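You operate a simulated robot arm through the tools that you are given. There is no shell and no other tool. Be economical: measure what you need, move in short steps, check, and stop when the job is done.

You run a simulated two-armed robot. Do the job below in one go: nothing can be reset, and whatever is moved stays where it is left.

## Task
Put the felt block that says "fine" from the top of the wire bench on the top of the left cabinet and the felt block marked "firm" on the parts table top. Pick up the can marked "coolant" from the top of the wire bench with one hand, pass it to the other hand and put it on the cabinet side shelf. Put the black knob from the top of the wire bench on the green job card there. Press the x zero button three times. Put the step block from the parts table top on top of the spool there. The order is free. Set down upright: felt block, can.

The check looks at the end state, three seconds after you hand in, the way a careful person would. Anything else that was tipped, shoved, dropped, spilled or broken makes it a failure.

## Robot
Two 6-joint arms with two-finger parallel grippers on one trunk, on a base that drives. Base frame: it is fixed to the floor where the robot stands at the start and does not move with it; the origin is under the middle of the robot, x ahead of it, y to its left, z up; the surface under the hand at the start is at about z = 0.92. Lengths are in m, angles in degrees, forces in N, time in s.
The left shoulder is at the start at [0.28, 0.185, 1.13], the right one opposite. With the tool pointing down near the work surface each hand reaches from about 0.56 to 0.94 m from the robot's upright axis, wherever it stands, measured 20 degrees to its own side. Places, roughly: cabinet side shelf (18x30 cm) [0.44, -5.12, 0.96]; can [1, -0.5, 1]; felt block [0.5, -0.25, 1]; job card [0.75, 0, 1]; knob [0.75, 0.25, 1]; parts table top [-1.3, -4.2, 0.8]; spool [-1.25, -4.75, 0.75]; step block (5x4x4 cm) [-1, -4.5, 0.8]; top of the left cabinet [0.5, -2.4, 1.8]; x zero button [0.7, -4.6, 1.5]. Payload 1.57 kg a hand.
Tool frame (each hand has its own): the origin (TCP) lies between the finger pads and is the grasp point; the fingertips stand 0.03 m ahead of it; z points along the fingers, y is the line along which they close. The gripper opens to 0.08 m. The fingers are 0.017 m wide and 0.012 m thick; the gripper's body (0.04 by 0.082 m) begins 0.08 m behind the TCP.
Orientation is told as [roll, pitch, yaw] about the base's x, y, z axes, in that order, counted from this pose: with the fingers straight down and closing along the base's y, the tool's x points along the base's -x, its y along +y and its z along -z.

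## Interface
- The arms move only by the tool move_arm. It takes "left_plan", "right_plan" or both (then of equal length, played together; a hand with none holds still); each is a list of rows, each a list of 7 numbers: the turn, a rotation vector about the base's x, y, z in degrees, then the shift along the base's x, y, z in mm, then the gripper command, from -1 (fully open) to 1 (shut), values between in proportion. In form: [[wx, wy, wz, tx, ty, tz, gripper], ...]. A call has 1 to 10 rows; each row is the pose to reach, as a shift and turn from the pose commanded when the call began. Rows are played at 5 a second. More than 0.05 m and 8.6 degrees between two rows, or a gripper value outside its range, and nothing of the call is played. A pose out of reach is approached as far as the arm can. The call stops where the force on the tool passes 40 N (or 10 N more than at its start, if that is more) or the arm is blocked; 0.2 s more then pass. Each finger travels about 0.153 m/s and halts on what it meets, pressing with about 25 N; the grip force reading is that of the motor and also rises with nothing between the fingers. The clock runs only during rows and for 0.2 s after the last one: add rows that repeat a pose to give the fingers time. It gives the time, the measured TCP pose, the force on the tool (base axes), the opening and the grip force at its end, in the units of the frame above (readings bear some noise), with the torque about the TCP (base axes, N m) and any sound that the robot's microphone picked up, and new pictures: "show" is both (left out), scene, wrist or none (wrist: the cameras of the hands that moved).
- Cameras (640 x 400 px; columns grow to the right, rows downward): "scene" is now at [0.2339, -0.0004, 1.5612]; the picture's right is [0.01, -1.00, 0.00], its down [-0.81, -0.01, -0.58] and it looks along [0.58, 0.01, -0.81] (base axes); focal length 249 px, centre (320, 200). "left" rides on the left gripper at [0.072, 0.007, -0.122] in its tool frame; the picture's right is [-0.09, 1.00, 0.00], its down [-0.84, -0.08, -0.54] and it looks along [-0.54, -0.05, 0.84] (tool axes); focal length 238 px, centre (320, 200). "right" rides on the right gripper at [0.072, -0.007, -0.122] in its tool frame; the picture's right is [0.09, 1.00, 0.00], its down [-0.84, 0.08, -0.54] and it looks along [-0.54, 0.05, 0.84] (tool axes); focal length 238 px, centre (320, 200). There is no depth. A picture from a camera that has moved, and an enlarged one, comes with that camera's place and axes in the base frame and with its lens.
- slide_trunk(by): slides the trunk up (or, below 0, down) by that many m; the arms and the scene camera ride with it, the base frame stays. It gives what a move gives, with no picture.
- roll_base(legs): drives the robot by 1 to 6 legs, each [ahead, turn to the left] in m and degrees, along the robot's own axes; the way and the turn of a leg run together, so that a leg with both is an arc; at most 1.5 m and 180 degrees a leg. The arms and the cameras ride along, it lands a little off, and it stops where it bumps. It gives what a move gives, and a new picture of the scene camera.
- head_to(pan, tilt): turns the head with the scene camera to pan (to the left, within 86 degrees either way) and tilt (down, from -29 to 69), counted from straight ahead of the robot. It gives what a move gives, and a new picture of the scene camera.
- enlarge(camera, box): a new picture of the part [left, top, right, bottom] of that camera's present view, enlarged. No time passes.
- close_job(): hands the job in; it is judged then, once.

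Go step by step. Nothing tells you exact positions but the pictures and the camera data: compare them with the known pose of the tool, close in by small moves and look again before you grip or let go. The budget is 186 turns and 260 pictures, counting those below and the enlarged ones. Unless the task says otherwise, let go and move clear before handing in.

The tools are called after "Call:" as a command line: name --argument value ..., lists and objects as JSON in quotes. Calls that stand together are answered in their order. move_arm: Moves the arms, as the interface text tells. Its arguments: {"type":"object","properties":{"left_plan":{"type":"array"},"right_plan":{"type":"array"},"show":{"type":"string","enum":["both","scene","wrist","none"]}},"required":[]} The other tools are called the same way: slide_trunk (by) slides the trunk up or down; roll_base (legs) drives the base; head_to (pan, tilt) turns the head that bears the scene camera; enlarge (camera, box) takes an enlarged picture of a part of a camera's view; close_job () hands the job in.

At the start:

```text
time_s: 0.0
left_tcp_pos: [0.5791, 0.1866, 1.1797]
left_orientation: [0.1, 0.1, -0.1]
left_ft_force: [0.3, 0.7, 0.0]
left_wrist_torque: [-0.01, -0.01, -0.03]
left_gripper_width: 0.0802
left_finger_force: 0.1
right_tcp_pos: [0.5307, -0.2991, 1.1485]
right_orientation: [0.1, 0.0, 0.0]
right_ft_force: [-1.6, -0.4, 0.9]
right_wrist_torque: [0.0, 0.03, 0.01]
right_gripper_width: 0.0802
right_finger_force: 0.0
trunk travel left (down, up): [-0.825, 0.165]
robot x, y, heading: [-0.0027, -0.0003, 0.2]
head pan, tilt: [0.6, 54.2]
```

scene: 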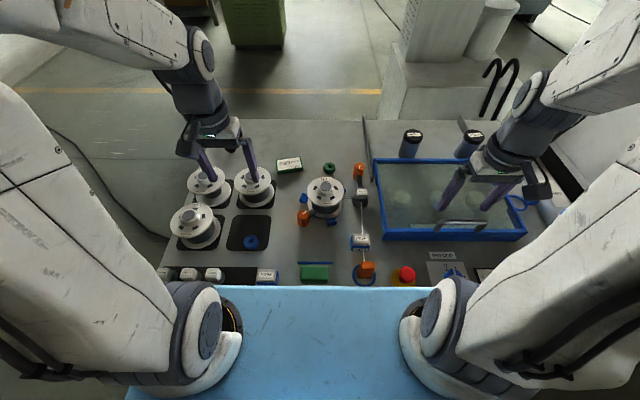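
right: 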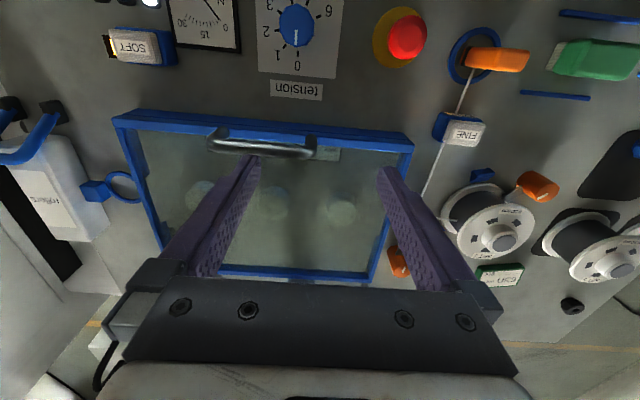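
left: 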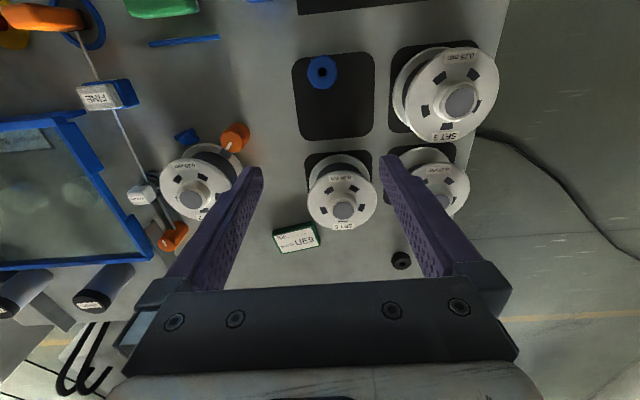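

I see the wire bench with spools, a tank, felt blocks, two cans behind, and small knobs. I'll enlarge the views to identify the items.

Call:
enlarge --camera "scene" --box '[150, 120, 390, 290]'

Call:
enlarge --camera "scene" --box '[340, 110, 580, 290]'

Call:
enlarge --camera "left" --box '[0, 150, 420, 400]'

```text
2.35 times, centred on (270, 205) of scene
camera zoom: at [0.2339, -0.0004, 1.5612], right [0.01, -1.0, 0.0], down [-0.81, -0.01, -0.58], along [0.58, 0.01, -0.81], focal length 586 px, centre (438, 188)
```

zoom: 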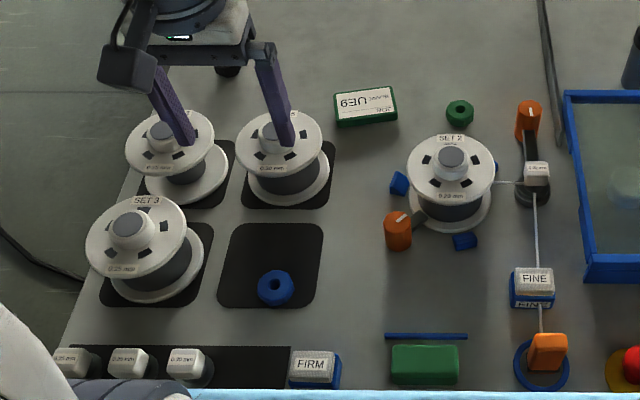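

```text
2.22 times, centred on (460, 200) of scene
camera zoom: at [0.2339, -0.0004, 1.5612], right [0.01, -1.0, 0.0], down [-0.81, -0.01, -0.58], along [0.58, 0.01, -0.81], focal length 553 px, centre (9, 200)
```

zoom: 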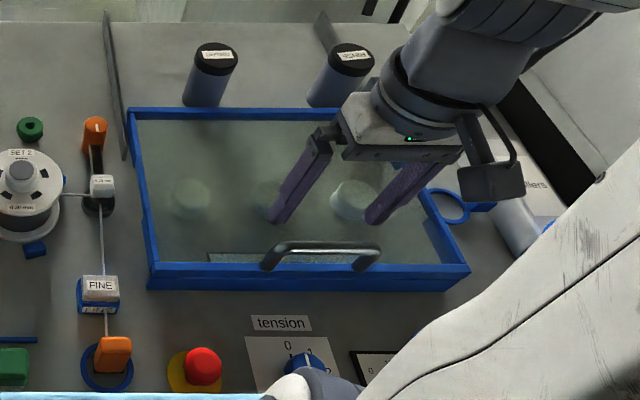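

```text
1.52 times, centred on (210, 275) of left
camera zoom: at [0.508, 0.193, 1.3018], right [0.09, 1.0, 0.0], down [0.84, -0.08, 0.54], along [0.54, -0.05, -0.84], focal length 363 px, centre (488, 86)
```

zoom: 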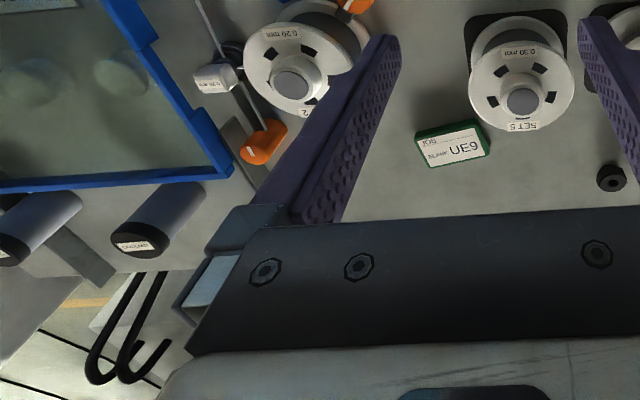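

Job card is near (0.837, 0.117), the black knob near (0.91, 0.335), FINE near (0.54, -0.105), FIRM near (0.44, 0.134), left can near (0.885, -0.286). I'll read the can labels and look around.

Call:
enlarge --camera "left" --box '[0, 250, 140, 338]'

Call:
enlarge --camera "scene" --box '[390, 115, 500, 184]'

Call:
enlarge --camera "right" --box '[400, 30, 560, 150]'

Call:
head_to --pan 0 --tilt 69

```text
4.55 times, centred on (70, 294) of left
camera zoom: at [0.508, 0.193, 1.3018], right [0.09, 1.0, 0.0], down [0.84, -0.08, 0.54], along [0.54, -0.05, -0.84], focal length 1083 px, centre (1456, -227)
```

zoom: 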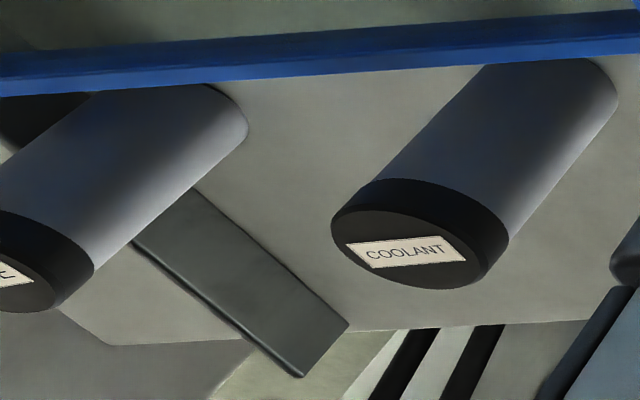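

```text
5.80 times, centred on (445, 150) of scene
camera zoom: at [0.2339, -0.0004, 1.5612], right [0.01, -1.0, 0.0], down [-0.81, -0.01, -0.58], along [0.58, 0.01, -0.81], focal length 1444 px, centre (-405, 493)
```

zoom: 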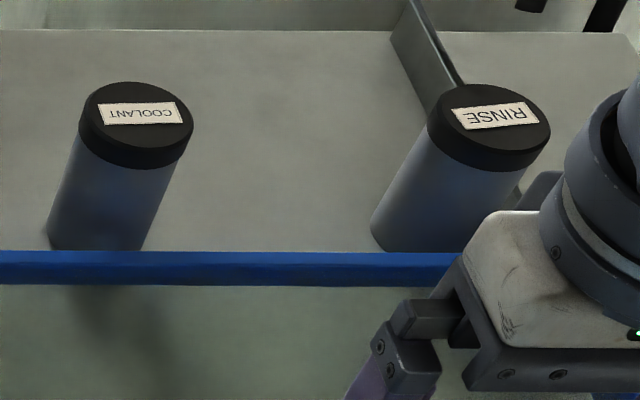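

```text
3.33 times, centred on (480, 90) of right
camera zoom: at [0.4601, -0.3044, 1.2703], right [-0.09, 1.0, 0.0], down [0.84, 0.08, 0.54], along [0.54, 0.05, -0.84], focal length 794 px, centre (-213, 567)
```

zoom: 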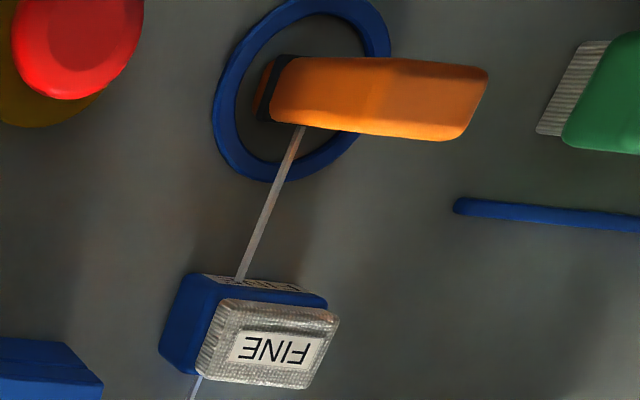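

```text
time_s: 0.8
left_tcp_pos: [0.5782, 0.1862, 1.1797]
left_orientation: [-0.1, -0.1, 0.0]
left_ft_force: [-0.3, 0.0, 0.1]
left_wrist_torque: [0.0, 0.01, -0.02]
left_gripper_width: 0.08
left_finger_force: 0.0
right_tcp_pos: [0.5308, -0.2975, 1.1478]
right_orientation: [0.0, 0.0, 0.0]
right_ft_force: [0.2, 0.6, -0.1]
right_wrist_torque: [0.02, -0.01, 0.04]
right_gripper_width: 0.0799
right_finger_force: 0.1
trunk travel left (down, up): [-0.825, 0.165]
robot x, y, heading: [0.0059, 0.0017, 0.1]
head pan, tilt: [0.0, 68.8]
camera scene: at [0.217, -0.0011, 1.5448], right [0.0, -1.0, 0.0], down [-0.93, 0.0, -0.36], along [0.36, 0.0, -0.93], focal length 249 px, centre (320, 200)
```

scene: 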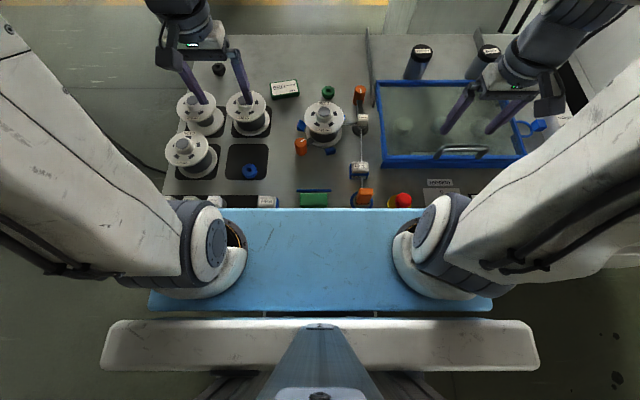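

The left can reads COOLANT. I'll move the right hand over FINE for a closer look.

Call:
move_arm --right_plan '[[0, 0, 0, 0, 45, 0, -1], [0, 0, 0, 0, 90, 0, -1], [0, 0, 0, 0, 135, -10, -1], [0, 0, 0, 0, 170, -20, -1], [0, 0, 0, 0, 193, -30, -1]]' --show "both"

Call:
enlarge --camera "right" --box '[220, 30, 420, 155]'

```text
time_s: 2.0
left_tcp_pos: [0.5804, 0.1873, 1.179]
left_orientation: [0.0, 0.0, 0.0]
left_ft_force: [0.2, -1.1, 0.2]
left_wrist_torque: [-0.01, 0.02, -0.01]
left_gripper_width: 0.0799
left_finger_force: 0.0
right_tcp_pos: [0.5306, -0.1059, 1.117]
right_orientation: [0.1, 0.0, 0.0]
right_ft_force: [0.4, -0.2, -1.0]
right_wrist_torque: [0.0, -0.01, 0.01]
right_gripper_width: 0.08
right_finger_force: 0.0
trunk travel left (down, up): [-0.825, 0.165]
robot x, y, heading: [0.0002, -0.0019, 0.1]
head pan, tilt: [0.0, 68.8]
camera scene: at [0.2169, -0.0011, 1.5448], right [0.0, -1.0, 0.0], down [-0.93, 0.0, -0.36], along [0.36, 0.0, -0.93], focal length 249 px, centre (320, 200)
camera right: at [0.4591, -0.1116, 1.2393], right [-0.09, 1.0, 0.0], down [0.84, 0.08, 0.54], along [0.54, 0.05, -0.84], focal length 238 px, centre (320, 200)
```

scene: 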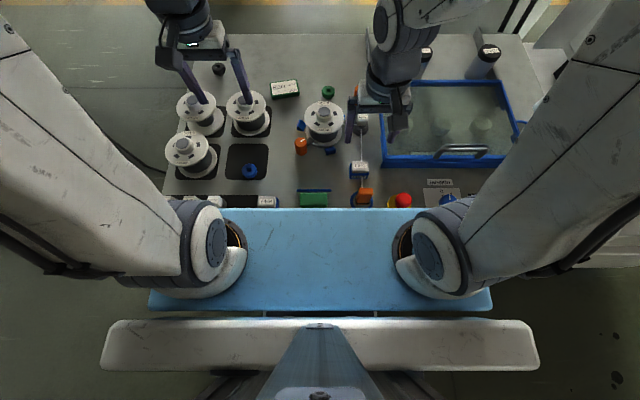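
right: 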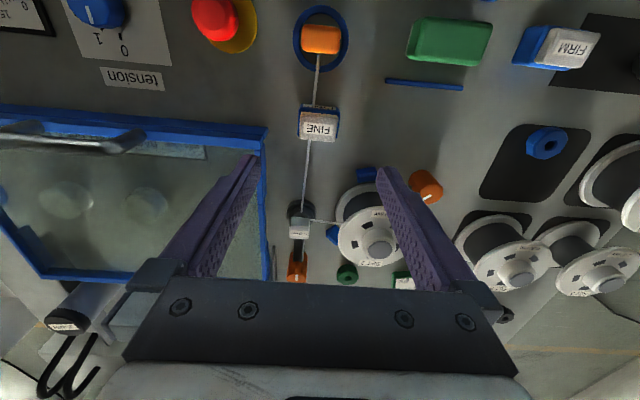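

```text
3.20 times, centred on (320, 92) of right
camera zoom: at [0.4591, -0.1116, 1.2393], right [-0.09, 1.0, 0.0], down [0.84, 0.08, 0.54], along [0.54, 0.05, -0.84], focal length 763 px, centre (320, 544)
```

zoom: 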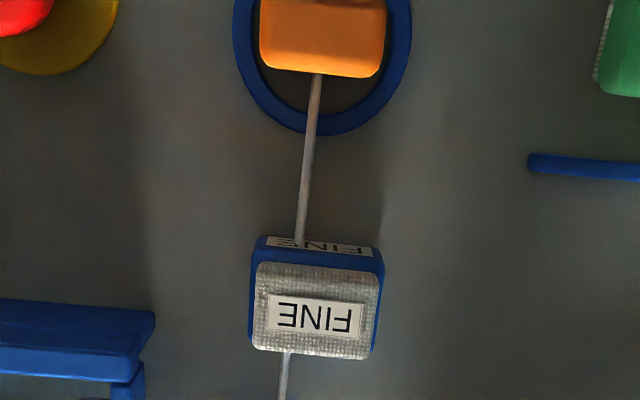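

FINE measures about 45×35×42 mm at (0.537, -0.106), top at z≈0.962. I'll lower over it and check before closing.

Call:
move_arm --right_plan '[[0, 0, 2.5, 6, 0, -45, -0.5], [0, 0, 2.5, 6, 0, -90, -0.5], [0, 0, 2.5, 6, 0, -115, -0.5], [0, 0, 2.5, 6, 0, -115, -0.5]]' --show "wrist"

```text
time_s: 3.0
left_tcp_pos: [0.5815, 0.1867, 1.1792]
left_orientation: [-0.1, 0.0, -0.1]
left_ft_force: [-0.4, -0.4, -0.7]
left_wrist_torque: [0.0, -0.03, 0.01]
left_gripper_width: 0.0799
left_finger_force: 0.1
right_tcp_pos: [0.5357, -0.1043, 1.0032]
right_orientation: [0.0, 0.1, 2.5]
right_ft_force: [-0.3, -0.5, 1.3]
right_wrist_torque: [0.0, 0.01, 0.01]
right_gripper_width: 0.06
right_finger_force: 0.2
trunk travel left (down, up): [-0.825, 0.165]
robot x, y, heading: [-0.0001, 0.0027, 0.0]
head pan, tilt: [0.0, 68.8]
camera right: at [0.4657, -0.1139, 1.1253], right [-0.14, 0.99, 0.0], down [0.83, 0.11, 0.54], along [0.54, 0.07, -0.84], focal length 238 px, centre (320, 200)
```

right: 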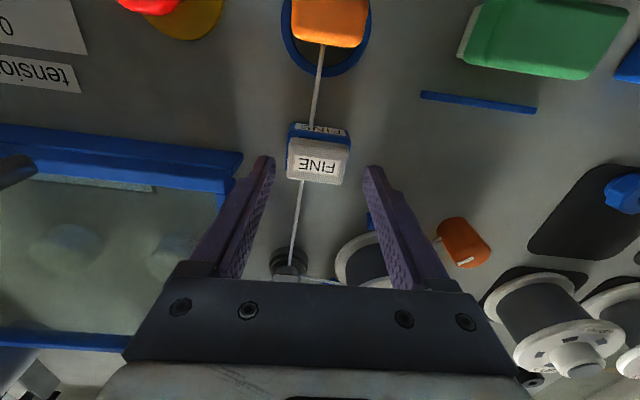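

The fingers straddle the block centrally. Lower, close, and lift.

Call:
move_arm --right_plan '[[0, 0, 0, 0, -1, -25, -0.5], [0, 0, 0, 0, -1, -43, -0.5], [0, 0, 0, 0, -1, -43, 0.2], [0, 0, 0, 0, -1, -43, 0.2], [0, 0, 0, 0, -1, -30, 0.2], [0, 0, 0, 0, -1, 10, 0.2]]' --show "wrist"

```text
time_s: 4.4
left_tcp_pos: [0.58, 0.1867, 1.1797]
left_orientation: [0.0, 0.1, 0.0]
left_ft_force: [0.4, -0.2, 1.0]
left_wrist_torque: [-0.01, 0.0, -0.01]
left_gripper_width: 0.08
left_finger_force: 0.1
right_tcp_pos: [0.5381, -0.1057, 1.0129]
right_orientation: [0.0, 0.0, 2.5]
right_ft_force: [0.1, -0.3, -0.7]
right_wrist_torque: [0.03, 0.0, 0.02]
right_gripper_width: 0.0318
right_finger_force: 0.5
trunk travel left (down, up): [-0.825, 0.165]
robot x, y, heading: [0.0014, -0.0019, 0.2]
head pan, tilt: [0.0, 68.8]
camera right: at [0.4678, -0.1147, 1.1345], right [-0.14, 0.99, 0.0], down [0.83, 0.11, 0.54], along [0.54, 0.07, -0.84], focal length 238 px, centre (320, 200)
```

right: 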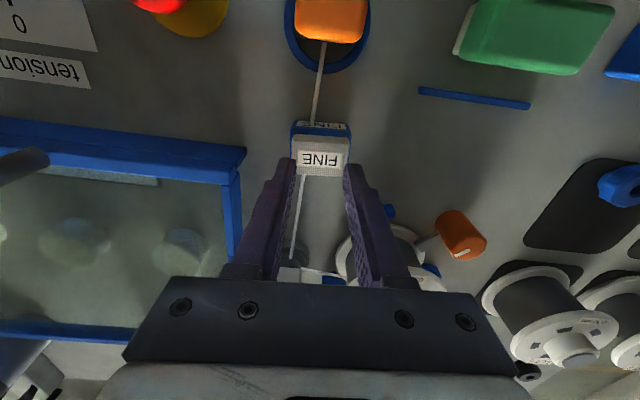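

The block stayed down; the fingers closed to 32 mm without it. I'll reopen, go down again and close in place, checking the grip before any lift.

Call:
move_arm --right_plan '[[0, 0, 0, 0, 0, 0, -0.5], [0, 0, 0, 0, 0, 0, -0.5], [0, 0, 0, 0, 0, -40, -0.5], [0, 0, 0, 0, 0, -56, -0.5], [0, 0, 0, 0, 0, -56, -0.5]]' --show "wrist"

Call:
move_arm --right_plan '[[0, 0, 0, 0, 0, 0, 1], [0, 0, 0, 0, 0, 0, 1], [0, 0, 0, 0, 0, 0, 1]]' --show "wrist"

```text
time_s: 5.6
left_tcp_pos: [0.579, 0.1861, 1.1787]
left_orientation: [0.0, 0.0, 0.0]
left_ft_force: [0.0, 0.1, -0.8]
left_wrist_torque: [-0.01, -0.01, -0.02]
left_gripper_width: 0.0801
left_finger_force: 0.1
right_tcp_pos: [0.5378, -0.1052, 0.9561]
right_orientation: [0.0, 0.0, 2.5]
right_ft_force: [-0.4, -0.2, -0.5]
right_wrist_torque: [0.04, 0.02, 0.01]
right_gripper_width: 0.0598
right_finger_force: 0.0
trunk travel left (down, up): [-0.825, 0.165]
robot x, y, heading: [-0.0017, 0.0011, 0.2]
head pan, tilt: [0.0, 68.8]
camera right: at [0.4672, -0.1149, 1.0794], right [-0.14, 0.99, 0.0], down [0.83, 0.11, 0.54], along [0.54, 0.07, -0.84], focal length 238 px, centre (320, 200)
```

right: 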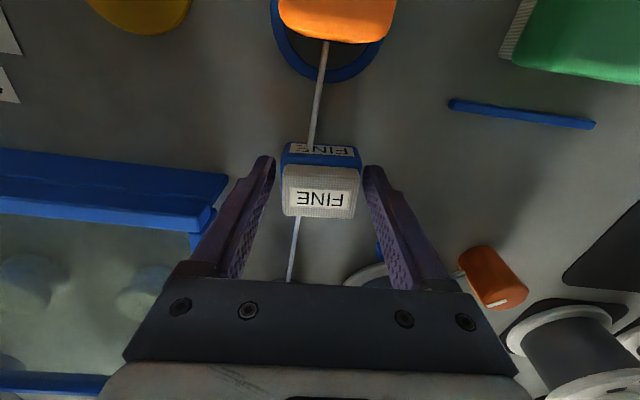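

```text
time_s: 6.4
left_tcp_pos: [0.5796, 0.1866, 1.179]
left_orientation: [0.0, 0.0, 0.0]
left_ft_force: [-0.6, 0.1, -0.3]
left_wrist_torque: [-0.02, -0.01, 0.03]
left_gripper_width: 0.0802
left_finger_force: 0.0
right_tcp_pos: [0.5379, -0.1049, 0.9575]
right_orientation: [0.0, 0.1, 2.5]
right_ft_force: [-0.1, 0.7, 1.3]
right_wrist_torque: [0.01, -0.01, 0.02]
right_gripper_width: 0.0493
right_finger_force: 25.0
trunk travel left (down, up): [-0.825, 0.165]
robot x, y, heading: [0.0017, -0.0011, -0.0]
head pan, tilt: [0.0, 68.8]
camera right: at [0.4671, -0.1149, 1.0796], right [-0.14, 0.99, 0.0], down [0.83, 0.11, 0.54], along [0.54, 0.07, -0.84], focal length 238 px, centre (320, 200)
```

right: 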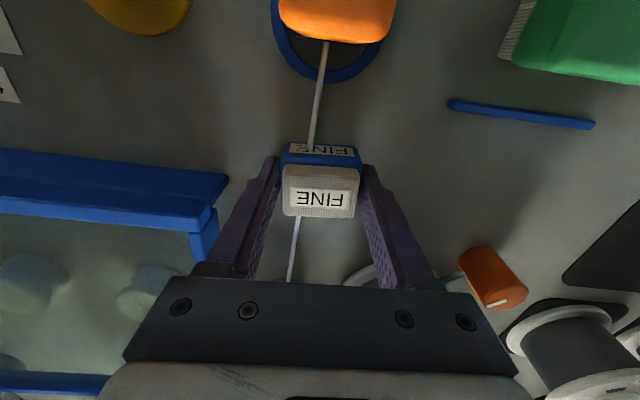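

Now it grips at 49 mm with 25 N. I'll lift slowly.

Call:
move_arm --right_plan '[[0, 0, 0, 0, 0, 8, 1], [0, 0, 0, 0, 0, 16, 1], [0, 0, 0, 0, 0, 30, 1], [0, 0, 0, 0, 0, 45, 1]]' --show "wrist"

```text
time_s: 7.4
left_tcp_pos: [0.5799, 0.1852, 1.1786]
left_orientation: [-0.1, 0.1, 0.0]
left_ft_force: [0.1, -0.6, -1.3]
left_wrist_torque: [-0.01, -0.02, 0.01]
left_gripper_width: 0.0801
left_finger_force: 0.0
right_tcp_pos: [0.5372, -0.1048, 1.0017]
right_orientation: [0.0, 0.0, 2.4]
right_ft_force: [-0.7, -0.9, -1.3]
right_wrist_torque: [-0.02, 0.01, 0.02]
right_gripper_width: 0.0492
right_finger_force: 24.7
trunk travel left (down, up): [-0.825, 0.165]
robot x, y, heading: [-0.0022, 0.0018, 0.1]
head pan, tilt: [0.0, 68.8]
camera right: at [0.4664, -0.1148, 1.124], right [-0.14, 0.99, 0.0], down [0.83, 0.11, 0.54], along [0.54, 0.07, -0.84], focal length 238 px, centre (320, 200)
```

right: 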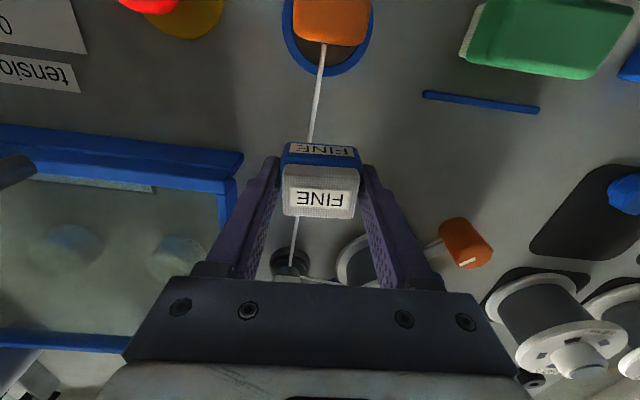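

FINE is held. I'll park the right hand higher and move the left hand toward the black knob.

Call:
move_arm --left_plan '[[0, 0, 0, 40, 20, 0, -1], [0, 0, 0, 80, 40, 0, -1], [0, 0, 0, 120, 60, 0, -1], [0, 0, 0, 160, 80, -10, -1], [0, 0, 0, 200, 100, -20, -1], [0, 0, 0, 240, 120, -30, -1], [0, 0, 0, 280, 140, -40, -1], [0, 0, 0, 310, 148, -50, -1]]' --right_plan '[[0, 0, 0, 0, 0, 40, 1], [0, 0, 0, 0, 0, 80, 1], [0, 0, 0, 0, 0, 120, 1], [0, 0, 0, 0, -40, 150, 1], [0, 0, 0, 0, -80, 150, 1], [0, 0, 0, 0, -120, 150, 1], [0, 0, 0, 0, -150, 150, 1], [0, 0, 0, 0, -150, 150, 1]]' --show "wrist"

```text
time_s: 9.2
left_tcp_pos: [0.8719, 0.3299, 1.1288]
left_orientation: [0.0, 0.1, 0.0]
left_ft_force: [0.3, 0.1, -0.8]
left_wrist_torque: [-0.03, 0.0, -0.02]
left_gripper_width: 0.08
left_finger_force: 0.0
left hand out of reach, approached as far as the arm can: row 8
right_tcp_pos: [0.537, -0.2575, 1.153]
right_orientation: [0.0, -0.1, 2.5]
right_ft_force: [0.2, 0.8, -0.9]
right_wrist_torque: [0.04, -0.03, -0.02]
right_gripper_width: 0.0492
right_finger_force: 25.3
trunk travel left (down, up): [-0.825, 0.165]
robot x, y, heading: [0.0004, 0.001, 0.1]
head pan, tilt: [0.0, 68.8]
camera right: at [0.4665, -0.267, 1.2753], right [-0.14, 0.99, 0.0], down [0.83, 0.11, 0.54], along [0.54, 0.07, -0.84], focal length 238 px, centre (320, 200)
camera left: at [0.8003, 0.3367, 1.2522], right [0.09, 1.0, 0.0], down [0.84, -0.08, 0.54], along [0.54, -0.05, -0.84], focal length 238 px, centre (320, 200)
```

right: 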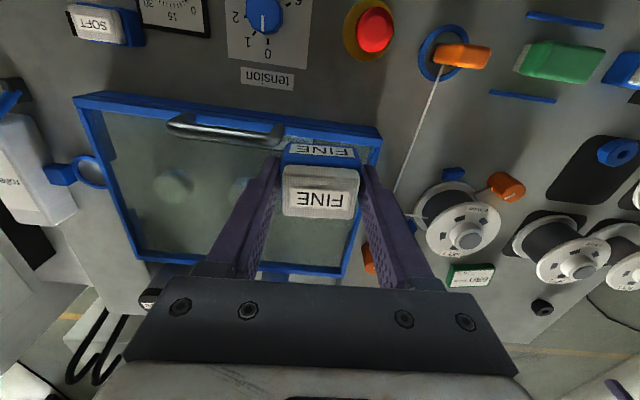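
left: 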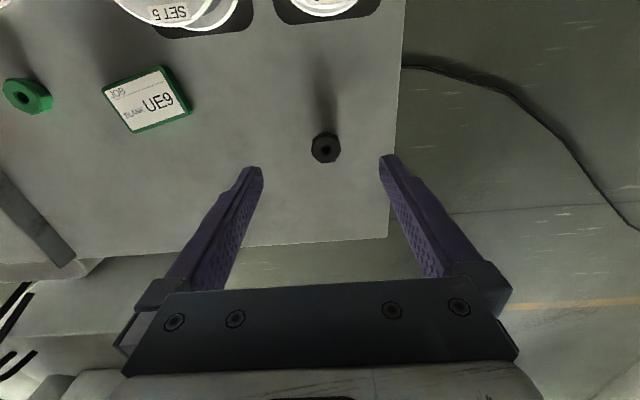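

Knob is at about (0.916, 0.334), slightly beyond straight-down reach, so I'll lean the hand outward about 14° and go lower.

Call:
move_arm --left_plan '[[0, -7, 0, 0, 0, -20, -1], [0, -14, 0, 5, 0, -50, -1], [0, -14, 0, 15, 0, -80, -1], [0, -14, 0, 26, 0, -110, -1], [0, -14, 0, 26, 0, -130, -1]]' --show "wrist"

```text
time_s: 10.4
left_tcp_pos: [0.8994, 0.3284, 1.0019]
left_orientation: [0.0, -14.0, 0.0]
left_ft_force: [0.3, 0.1, 0.1]
left_wrist_torque: [0.01, -0.02, 0.0]
left_gripper_width: 0.0798
left_finger_force: 0.0
right_tcp_pos: [0.5373, -0.2572, 1.1531]
right_orientation: [0.0, 0.0, 2.6]
right_ft_force: [0.6, -0.5, -0.9]
right_wrist_torque: [0.0, 0.03, -0.02]
right_gripper_width: 0.0492
right_finger_force: 25.0
trunk travel left (down, up): [-0.825, 0.165]
robot x, y, heading: [-0.0004, 0.0003, 0.1]
head pan, tilt: [0.0, 68.8]
camera left: at [0.8002, 0.3353, 1.1023], right [0.09, 1.0, 0.02], down [0.68, -0.08, 0.73], along [0.73, -0.05, -0.68], focal length 238 px, centre (320, 200)
```

left: 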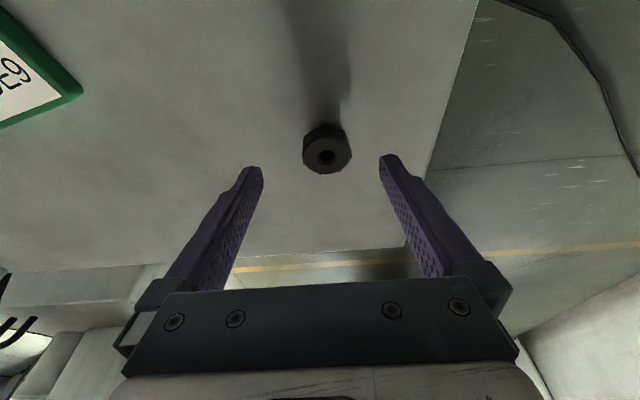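

Knob center is about (0.921, 0.333), 21 mm tall. Lower around it.

Call:
move_arm --left_plan '[[0, 0, 0, 10, 4, -20, -1], [0, 0, 0, 17, 4, -40, -1], [0, 0, 0, 17, 4, -46, -1], [0, 0, 0, 17, 4, -46, -1]]' --show "wrist"

```text
time_s: 11.4
left_tcp_pos: [0.9159, 0.3346, 0.9546]
left_orientation: [0.1, -14.0, 0.0]
left_ft_force: [0.8, 0.2, -1.5]
left_wrist_torque: [-0.01, 0.05, 0.01]
left_gripper_width: 0.0795
left_finger_force: 0.1
right_tcp_pos: [0.5382, -0.2569, 1.1526]
right_orientation: [0.0, 0.0, 2.6]
right_ft_force: [-0.1, -0.2, 0.1]
right_wrist_torque: [0.0, 0.01, 0.05]
right_gripper_width: 0.049
right_finger_force: 24.8
trunk travel left (down, up): [-0.825, 0.165]
robot x, y, heading: [-0.0008, 0.0034, 0.0]
head pan, tilt: [0.0, 68.8]
camera left: at [0.8156, 0.3405, 1.0556], right [0.09, 1.0, 0.02], down [0.68, -0.08, 0.73], along [0.73, -0.05, -0.68], focal length 238 px, centre (320, 200)
```

left: 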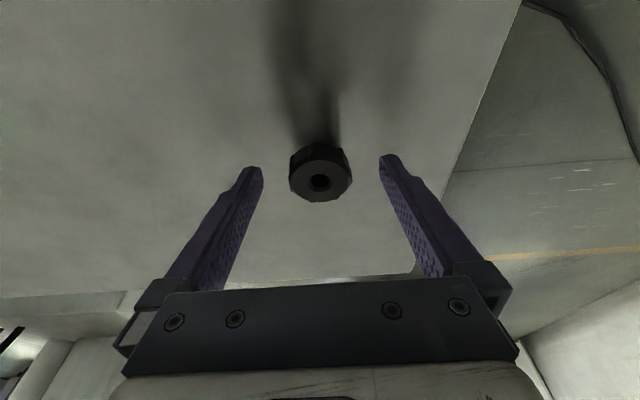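

Centered. Close and lift.

Call:
move_arm --left_plan '[[0, 0, 0, 0, 0, 0, 1], [0, 0, 0, 0, 0, 0, 1], [0, 0, 0, 0, 0, 0, 1], [0, 0, 0, 0, 0, 15, 1], [0, 0, 0, -5, 0, 45, 1], [0, 0, 0, -10, 0, 75, 1]]' --show "wrist"

```text
time_s: 12.8
left_tcp_pos: [0.9048, 0.3341, 1.03]
left_orientation: [0.0, -14.1, 0.0]
left_ft_force: [0.2, -0.6, -0.1]
left_wrist_torque: [-0.02, 0.02, 0.02]
left_gripper_width: 0.0385
left_finger_force: 24.8
right_tcp_pos: [0.5371, -0.2577, 1.1523]
right_orientation: [0.0, 0.0, 2.5]
right_ft_force: [0.0, -0.1, -0.4]
right_wrist_torque: [-0.02, 0.02, 0.0]
right_gripper_width: 0.049
right_finger_force: 24.8
trunk travel left (down, up): [-0.825, 0.165]
robot x, y, heading: [-0.0006, 0.0018, -0.0]
head pan, tilt: [0.0, 68.8]
camera left: at [0.8058, 0.341, 1.1322], right [0.09, 1.0, 0.02], down [0.68, -0.08, 0.73], along [0.73, -0.05, -0.69], focal length 238 px, centre (320, 200)
```

left: 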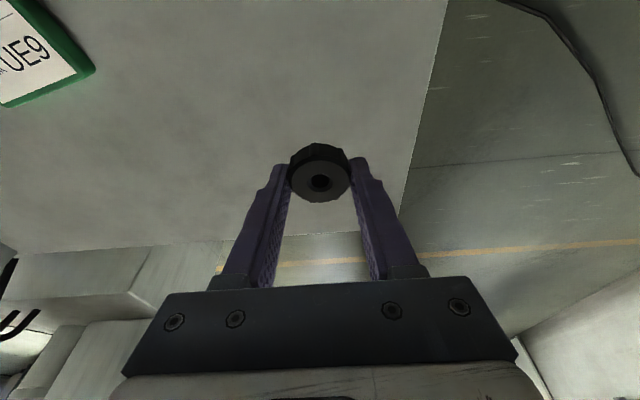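

Knob held. Move over the green job card.

Call:
move_arm --left_plan '[[0, 0, 0, -13, -36, 0, 1], [0, 0, 0, -26, -72, 0, 1], [0, 0, 0, -40, -108, 0, 1], [0, 0, 0, -53, -144, 0, 1], [0, 0, 0, -66, -180, 0, 1], [0, 0, 0, -73, -217, 0, 1], [0, 0, 0, -73, -217, -15, 1]]' --show "wrist"

```text
time_s: 14.4
left_tcp_pos: [0.8306, 0.1162, 1.0155]
left_orientation: [0.0, -14.1, 0.0]
left_ft_force: [0.1, 0.2, 0.0]
left_wrist_torque: [-0.05, 0.01, 0.01]
left_gripper_width: 0.0385
left_finger_force: 24.8
right_tcp_pos: [0.5375, -0.2563, 1.1532]
right_orientation: [0.0, 0.0, 2.5]
right_ft_force: [-0.2, 0.8, -0.7]
right_wrist_torque: [0.03, -0.02, 0.03]
right_gripper_width: 0.049
right_finger_force: 25.3
trunk travel left (down, up): [-0.825, 0.165]
robot x, y, heading: [-0.0014, -0.0022, -0.1]
head pan, tilt: [0.0, 68.8]
camera left: at [0.7317, 0.1225, 1.1163], right [0.09, 1.0, 0.02], down [0.68, -0.08, 0.73], along [0.73, -0.05, -0.68], focal length 238 px, centre (320, 200)
```

left: 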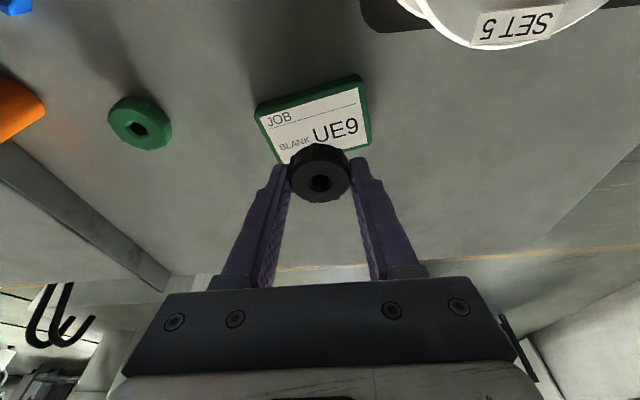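

Card center about (0.833, 0.116). Lower step by step and feel for contact.

Call:
move_arm --left_plan '[[0, 0, 0, -2, 0, -20, 1], [0, 0, 0, -3, 0, -38, 1], [0, 0, 0, -3, 0, -41, 1]]' --show "wrist"

Call:
enlarge --camera "left" --box '[240, 80, 400, 210]'

```text
time_s: 15.2
left_tcp_pos: [0.8288, 0.1179, 0.973]
left_orientation: [0.1, -14.0, 0.0]
left_ft_force: [1.1, -0.3, -1.6]
left_wrist_torque: [-0.01, 0.0, 0.0]
left_gripper_width: 0.0382
left_finger_force: 24.9
right_tcp_pos: [0.5366, -0.2561, 1.1537]
right_orientation: [0.0, 0.0, 2.5]
right_ft_force: [-0.1, -0.5, -0.9]
right_wrist_torque: [0.01, 0.01, 0.01]
right_gripper_width: 0.0493
right_finger_force: 24.9
trunk travel left (down, up): [-0.825, 0.165]
robot x, y, heading: [-0.0008, 0.0036, 0.2]
head pan, tilt: [0.0, 68.8]
camera left: at [0.7292, 0.1236, 1.0741], right [0.09, 1.0, 0.02], down [0.68, -0.08, 0.73], along [0.73, -0.05, -0.68], focal length 238 px, centre (320, 200)
```

left: 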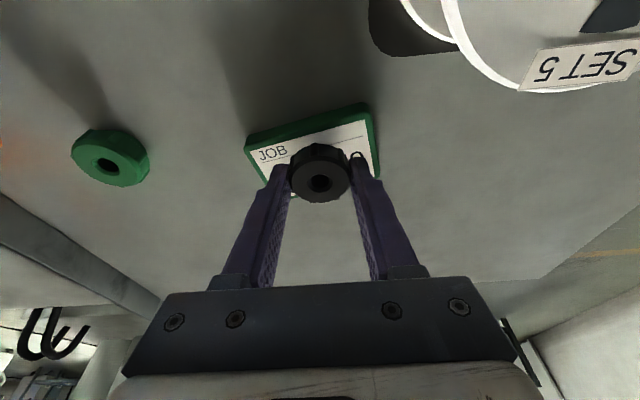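

```text
3.08 times, centred on (320, 145) of left
camera zoom: at [0.7292, 0.1236, 1.0741], right [0.09, 1.0, 0.02], down [0.68, -0.08, 0.73], along [0.73, -0.05, -0.68], focal length 733 px, centre (320, 369)
```

zoom: 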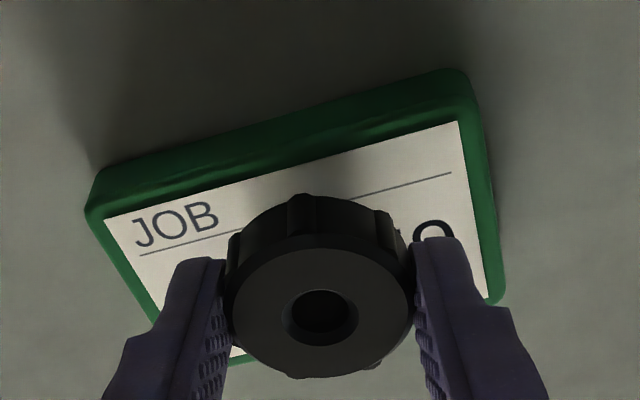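

Nearly touching. Continue in small steps.

Call:
move_arm --left_plan '[[0, 0, 0, 0, 0, -2, 1], [0, 0, 0, 0, 0, -4, 1]]' --show "none"

Call:
move_arm --left_plan '[[0, 0, 0, 0, 0, -2, 1]]' --show "none"

Call:
move_arm --left_plan '[[0, 0, 0, 0, 0, -2, 1]]' --show "wrist"

```text
time_s: 15.8
left_tcp_pos: [0.8284, 0.1177, 0.9694]
left_orientation: [0.0, -14.0, 0.1]
left_ft_force: [0.3, 0.2, -0.6]
left_wrist_torque: [-0.01, 0.0, -0.02]
left_gripper_width: 0.0387
left_finger_force: 25.0
right_tcp_pos: [0.5361, -0.2565, 1.1528]
right_orientation: [0.0, 0.0, 2.6]
right_ft_force: [0.0, -0.5, -0.8]
right_wrist_torque: [0.02, 0.01, 0.0]
right_gripper_width: 0.0489
right_finger_force: 25.4
trunk travel left (down, up): [-0.825, 0.165]
robot x, y, heading: [-0.0016, 0.0012, -0.0]
head pan, tilt: [0.0, 68.8]
```

```text
time_s: 16.2
left_tcp_pos: [0.829, 0.118, 0.9683]
left_orientation: [0.0, -14.1, 0.0]
left_ft_force: [-1.5, 1.6, 4.7]
left_wrist_torque: [0.06, 0.08, -0.04]
left_gripper_width: 0.0384
left_finger_force: 25.0
right_tcp_pos: [0.5384, -0.2573, 1.1536]
right_orientation: [0.0, 0.0, 2.5]
right_ft_force: [-0.4, 0.7, -0.6]
right_wrist_torque: [0.01, -0.04, 0.03]
right_gripper_width: 0.0491
right_finger_force: 25.3
trunk travel left (down, up): [-0.825, 0.165]
robot x, y, heading: [0.0012, 0.0021, -0.2]
head pan, tilt: [0.0, 68.8]
```

```text
time_s: 16.6
left_tcp_pos: [0.8288, 0.1167, 0.9694]
left_orientation: [0.0, -14.3, -0.1]
left_ft_force: [-5.0, 3.2, 20.2]
left_wrist_torque: [0.06, 0.21, -0.02]
left_gripper_width: 0.0384
left_finger_force: 24.2
right_tcp_pos: [0.5368, -0.2569, 1.1534]
right_orientation: [0.0, 0.0, 2.6]
right_ft_force: [0.1, 0.4, -0.3]
right_wrist_torque: [0.01, 0.01, -0.01]
right_gripper_width: 0.049
right_finger_force: 24.9
trunk travel left (down, up): [-0.825, 0.165]
robot x, y, heading: [0.0003, 0.0004, -0.1]
head pan, tilt: [0.0, 68.8]
camera left: at [0.7295, 0.1234, 1.0697], right [0.09, 1.0, 0.02], down [0.68, -0.08, 0.73], along [0.73, -0.05, -0.68], focal length 238 px, centre (320, 200)
```

left: 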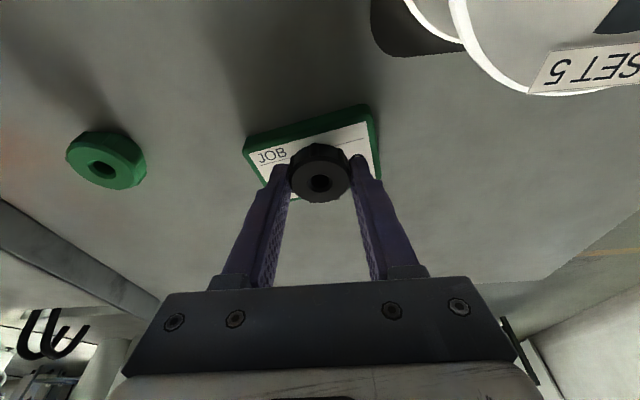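

Contact on the card. Ease off, release gently, and withdraw along the tool axis.

Call:
move_arm --left_plan '[[0, 0, 0, 0, 0, 2, 1], [0, 0, 0, 0, 0, 3, -0.2], [0, 0, 0, 0, 0, 3, -0.6], [0, 0, 0, 0, 0, 3, -0.6], [0, 0, 0, -8, 0, 35, -0.6], [0, 0, 0, -19, 0, 78, -0.6]]' --show "wrist"

Call:
enlarge --camera "left" --box '[220, 50, 420, 175]'

```text
time_s: 18.0
left_tcp_pos: [0.8093, 0.1151, 1.0426]
left_orientation: [0.0, -14.0, 0.0]
left_ft_force: [-0.7, 0.5, 0.9]
left_wrist_torque: [-0.01, 0.04, 0.0]
left_gripper_width: 0.064
left_finger_force: 0.0
right_tcp_pos: [0.5377, -0.2565, 1.1525]
right_orientation: [0.0, -0.1, 2.5]
right_ft_force: [0.1, -0.1, 0.0]
right_wrist_torque: [-0.05, 0.02, -0.02]
right_gripper_width: 0.0489
right_finger_force: 25.0
trunk travel left (down, up): [-0.825, 0.165]
robot x, y, heading: [0.0026, -0.0001, 0.0]
head pan, tilt: [0.0, 68.8]
camera left: at [0.7098, 0.123, 1.1443], right [0.09, 1.0, 0.02], down [0.68, -0.08, 0.73], along [0.73, -0.05, -0.69], focal length 238 px, centre (320, 200)
```

left: 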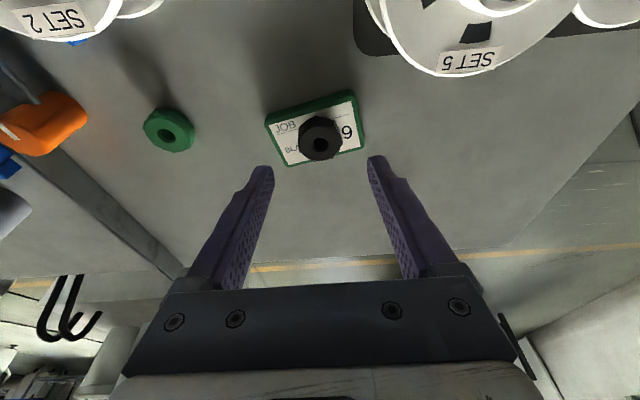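

```text
3.20 times, centred on (320, 112) of left
camera zoom: at [0.7098, 0.123, 1.1443], right [0.09, 1.0, 0.02], down [0.68, -0.08, 0.73], along [0.73, -0.05, -0.69], focal length 763 px, centre (320, 480)
```

zoom: 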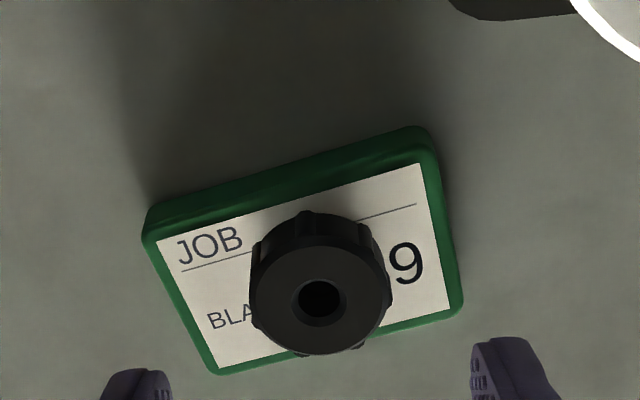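

Knob is safely on the card. Raise the left hand upright, then back up so FIRM is within reach.

Call:
move_arm --left_plan '[[0, 0, 0, 0, 0, 45, -0.6], [0, 0, 0, 0, 0, 90, -0.6], [0, 7, 0, -30, 5, 125, -0.6], [0, 14, 0, -65, 10, 140, -0.6], [0, 14, 0, -110, 15, 140, -0.6], [0, 14, 0, -155, 20, 140, -0.6], [0, 14, 0, -200, 25, 140, -0.6]]' --show "none"

Call:
roll_base --legs '[[-0.16, 0]]'

```text
time_s: 19.6
left_tcp_pos: [0.6104, 0.1407, 1.1839]
left_orientation: [0.0, 0.0, 0.0]
left_ft_force: [0.3, -0.1, 0.1]
left_wrist_torque: [0.01, 0.02, -0.01]
left_gripper_width: 0.064
left_finger_force: 0.1
right_tcp_pos: [0.5378, -0.2559, 1.1533]
right_orientation: [0.1, 0.0, 2.5]
right_ft_force: [0.8, 0.1, -1.4]
right_wrist_torque: [-0.03, 0.04, 0.02]
right_gripper_width: 0.0492
right_finger_force: 24.9
trunk travel left (down, up): [-0.825, 0.165]
robot x, y, heading: [-0.0006, 0.0018, 0.1]
head pan, tilt: [0.0, 68.8]
```

```text
time_s: 21.0
left_tcp_pos: [0.4498, 0.1423, 1.1853]
left_orientation: [0.0, 0.0, 0.1]
left_ft_force: [0.7, -0.3, -0.3]
left_wrist_torque: [0.0, 0.04, -0.02]
left_gripper_width: 0.0641
left_finger_force: 0.1
right_tcp_pos: [0.3772, -0.2566, 1.1529]
right_orientation: [-0.1, 0.1, 2.6]
right_ft_force: [-0.1, -0.7, -0.7]
right_wrist_torque: [-0.03, 0.02, -0.01]
right_gripper_width: 0.0492
right_finger_force: 24.9
trunk travel left (down, up): [-0.825, 0.165]
robot x, y, heading: [-0.1592, -0.0004, 0.1]
head pan, tilt: [0.0, 68.8]
camera scene: at [0.0568, -0.001, 1.5447], right [0.0, -1.0, 0.0], down [-0.93, 0.0, -0.36], along [0.36, 0.0, -0.93], focal length 249 px, centre (320, 200)
```

scene: 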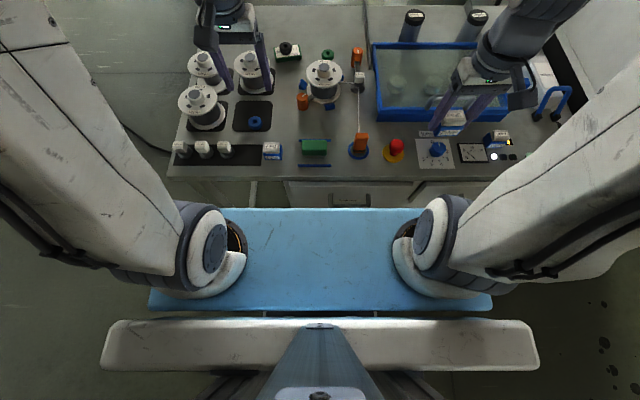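

FIRM is now near (0.43, 0.13). Lower the left hand above it.

Call:
move_arm --left_plan '[[0, 0, 0, -10, -5, -45, -0.5], [0, 0, 0, -20, -8, -90, -0.5], [0, 0, 0, -20, -8, -135, -0.5]]' --show "wrist"

```text
time_s: 21.8
left_tcp_pos: [0.4297, 0.1347, 1.0495]
left_orientation: [0.0, -0.1, 0.0]
left_ft_force: [0.1, 0.6, 0.0]
left_wrist_torque: [0.0, 0.0, -0.01]
left_gripper_width: 0.0598
left_finger_force: 0.0
right_tcp_pos: [0.3786, -0.2559, 1.1525]
right_orientation: [0.1, 0.0, 2.6]
right_ft_force: [0.4, -0.1, -0.8]
right_wrist_torque: [0.02, -0.01, 0.02]
right_gripper_width: 0.0489
right_finger_force: 25.5
trunk travel left (down, up): [-0.825, 0.165]
robot x, y, heading: [-0.1607, -0.0023, 0.3]
head pan, tilt: [0.0, 68.8]
camera left: at [0.3586, 0.141, 1.1703], right [0.09, 1.0, 0.0], down [0.84, -0.08, 0.54], along [0.54, -0.05, -0.84], focal length 238 px, centre (320, 200)
```

left: 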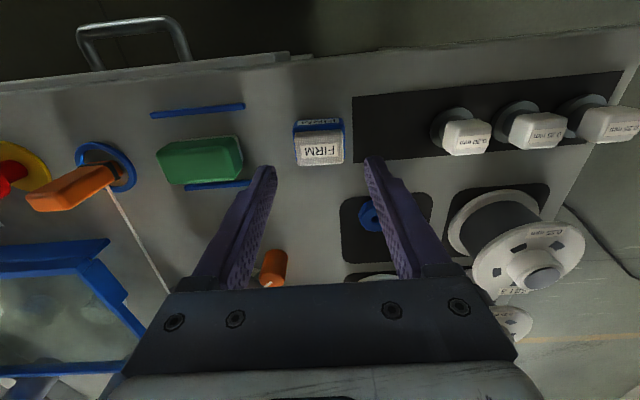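

Call:
move_arm --left_plan '[[0, 0, 0, 6, -1, -45, -0.5], [0, 0, 0, 6, -1, -80, -0.5], [0, 0, 0, 6, -1, -92, -0.5], [0, 0, 0, 6, -1, -92, 1], [0, 0, 0, 6, -1, -92, 1], [0, 0, 0, 6, -1, -92, 1]]' --show "wrist"

```text
time_s: 23.2
left_tcp_pos: [0.436, 0.1339, 0.9557]
left_orientation: [-0.1, 0.0, 0.0]
left_ft_force: [-1.9, 0.2, 5.1]
left_wrist_torque: [0.01, 0.05, -0.02]
left_gripper_width: 0.0494
left_finger_force: 25.6
right_tcp_pos: [0.3767, -0.2563, 1.1517]
right_orientation: [0.1, 0.0, 2.6]
right_ft_force: [0.4, -0.7, 0.1]
right_wrist_torque: [-0.01, 0.01, -0.04]
right_gripper_width: 0.0493
right_finger_force: 24.6
trunk travel left (down, up): [-0.825, 0.165]
robot x, y, heading: [-0.1599, 0.0021, 0.1]
head pan, tilt: [0.0, 68.8]
camera left: at [0.3637, 0.14, 1.0789], right [0.09, 1.0, 0.0], down [0.84, -0.08, 0.54], along [0.54, -0.05, -0.84], focal length 238 px, centre (320, 200)
```

left: 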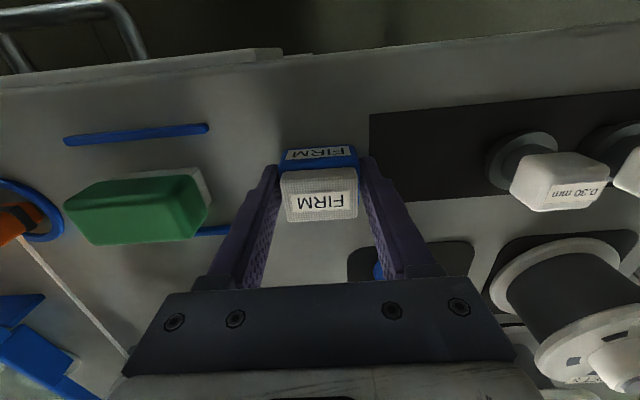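

FIRM is gripped. Lift and then look to the right to see the route.

Call:
move_arm --left_plan '[[0, 0, 0, 0, 0, 10, 1], [0, 0, 0, 0, 0, 50, 1], [0, 0, 0, 0, 0, 95, 1], [0, 0, 0, 0, 0, 140, 1], [0, 0, 0, 0, 0, 185, 1], [0, 0, 0, 0, 0, 225, 1]]' --show "none"

Call:
head_to --pan -80 --tilt 15

Call:
head_to --pan -40 --tilt 20

```text
time_s: 24.6
left_tcp_pos: [0.4364, 0.131, 1.1826]
left_orientation: [0.0, 0.1, 0.2]
left_ft_force: [-0.6, -0.3, 0.2]
left_wrist_torque: [0.0, 0.02, 0.03]
left_gripper_width: 0.0491
left_finger_force: 24.7
right_tcp_pos: [0.3769, -0.2563, 1.1538]
right_orientation: [-0.1, 0.0, 2.6]
right_ft_force: [0.3, 0.4, -0.9]
right_wrist_torque: [0.05, 0.0, -0.02]
right_gripper_width: 0.049
right_finger_force: 24.9
trunk travel left (down, up): [-0.825, 0.165]
robot x, y, heading: [-0.1604, -0.0033, 0.1]
head pan, tilt: [0.0, 68.8]
```

```text
time_s: 26.1
left_tcp_pos: [0.4353, 0.1322, 1.1815]
left_orientation: [0.0, -0.1, 0.0]
left_ft_force: [-0.1, 0.7, -1.2]
left_wrist_torque: [-0.01, 0.02, -0.01]
left_gripper_width: 0.0494
left_finger_force: 25.5
right_tcp_pos: [0.3781, -0.2558, 1.1536]
right_orientation: [0.0, 0.1, 2.5]
right_ft_force: [-0.2, 0.2, -0.2]
right_wrist_torque: [0.01, 0.0, 0.01]
right_gripper_width: 0.0492
right_finger_force: 25.0
trunk travel left (down, up): [-0.825, 0.165]
robot x, y, heading: [-0.1624, -0.0019, 0.2]
head pan, tilt: [-80.0, 15.0]
camera scene: at [0.0169, -0.093, 1.6204], right [-0.98, -0.18, 0.0], down [-0.05, 0.26, -0.97], along [0.17, -0.95, -0.26], focal length 249 px, centre (320, 200)
```

scene: 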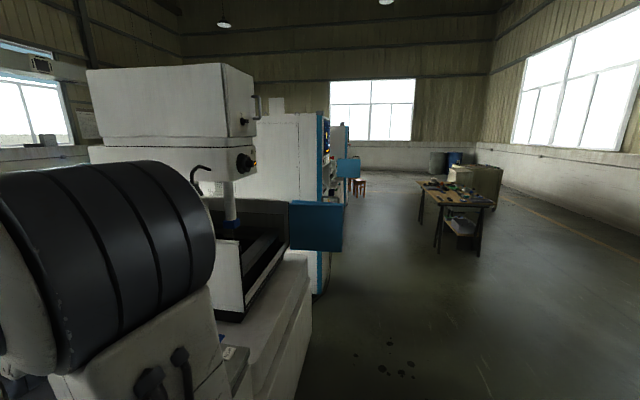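

```text
time_s: 27.2
left_tcp_pos: [0.4369, 0.1324, 1.1824]
left_orientation: [0.0, 0.0, 0.0]
left_ft_force: [-0.2, -0.3, 0.8]
left_wrist_torque: [-0.02, 0.03, 0.01]
left_gripper_width: 0.0488
left_finger_force: 25.3
right_tcp_pos: [0.378, -0.257, 1.1542]
right_orientation: [0.0, 0.1, 2.6]
right_ft_force: [-0.6, 0.5, -0.9]
right_wrist_torque: [-0.02, -0.01, 0.01]
right_gripper_width: 0.0492
right_finger_force: 25.1
trunk travel left (down, up): [-0.825, 0.165]
robot x, y, heading: [-0.1666, -0.0008, 0.0]
head pan, tilt: [-40.0, 20.0]
camera scene: at [0.0718, -0.0609, 1.6123], right [-0.64, -0.77, 0.0], down [-0.26, 0.22, -0.94], along [0.72, -0.6, -0.34], focal length 249 px, centre (320, 200)
```

scene: 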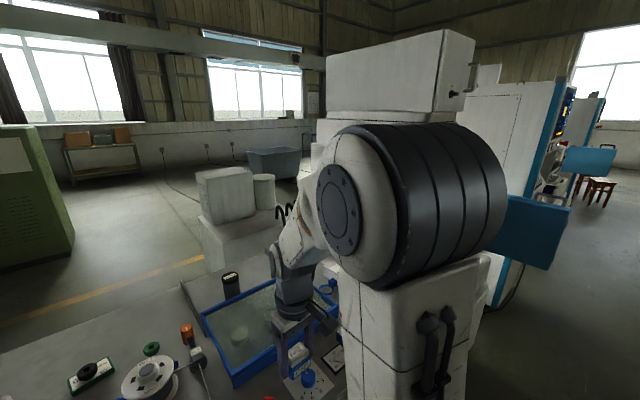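

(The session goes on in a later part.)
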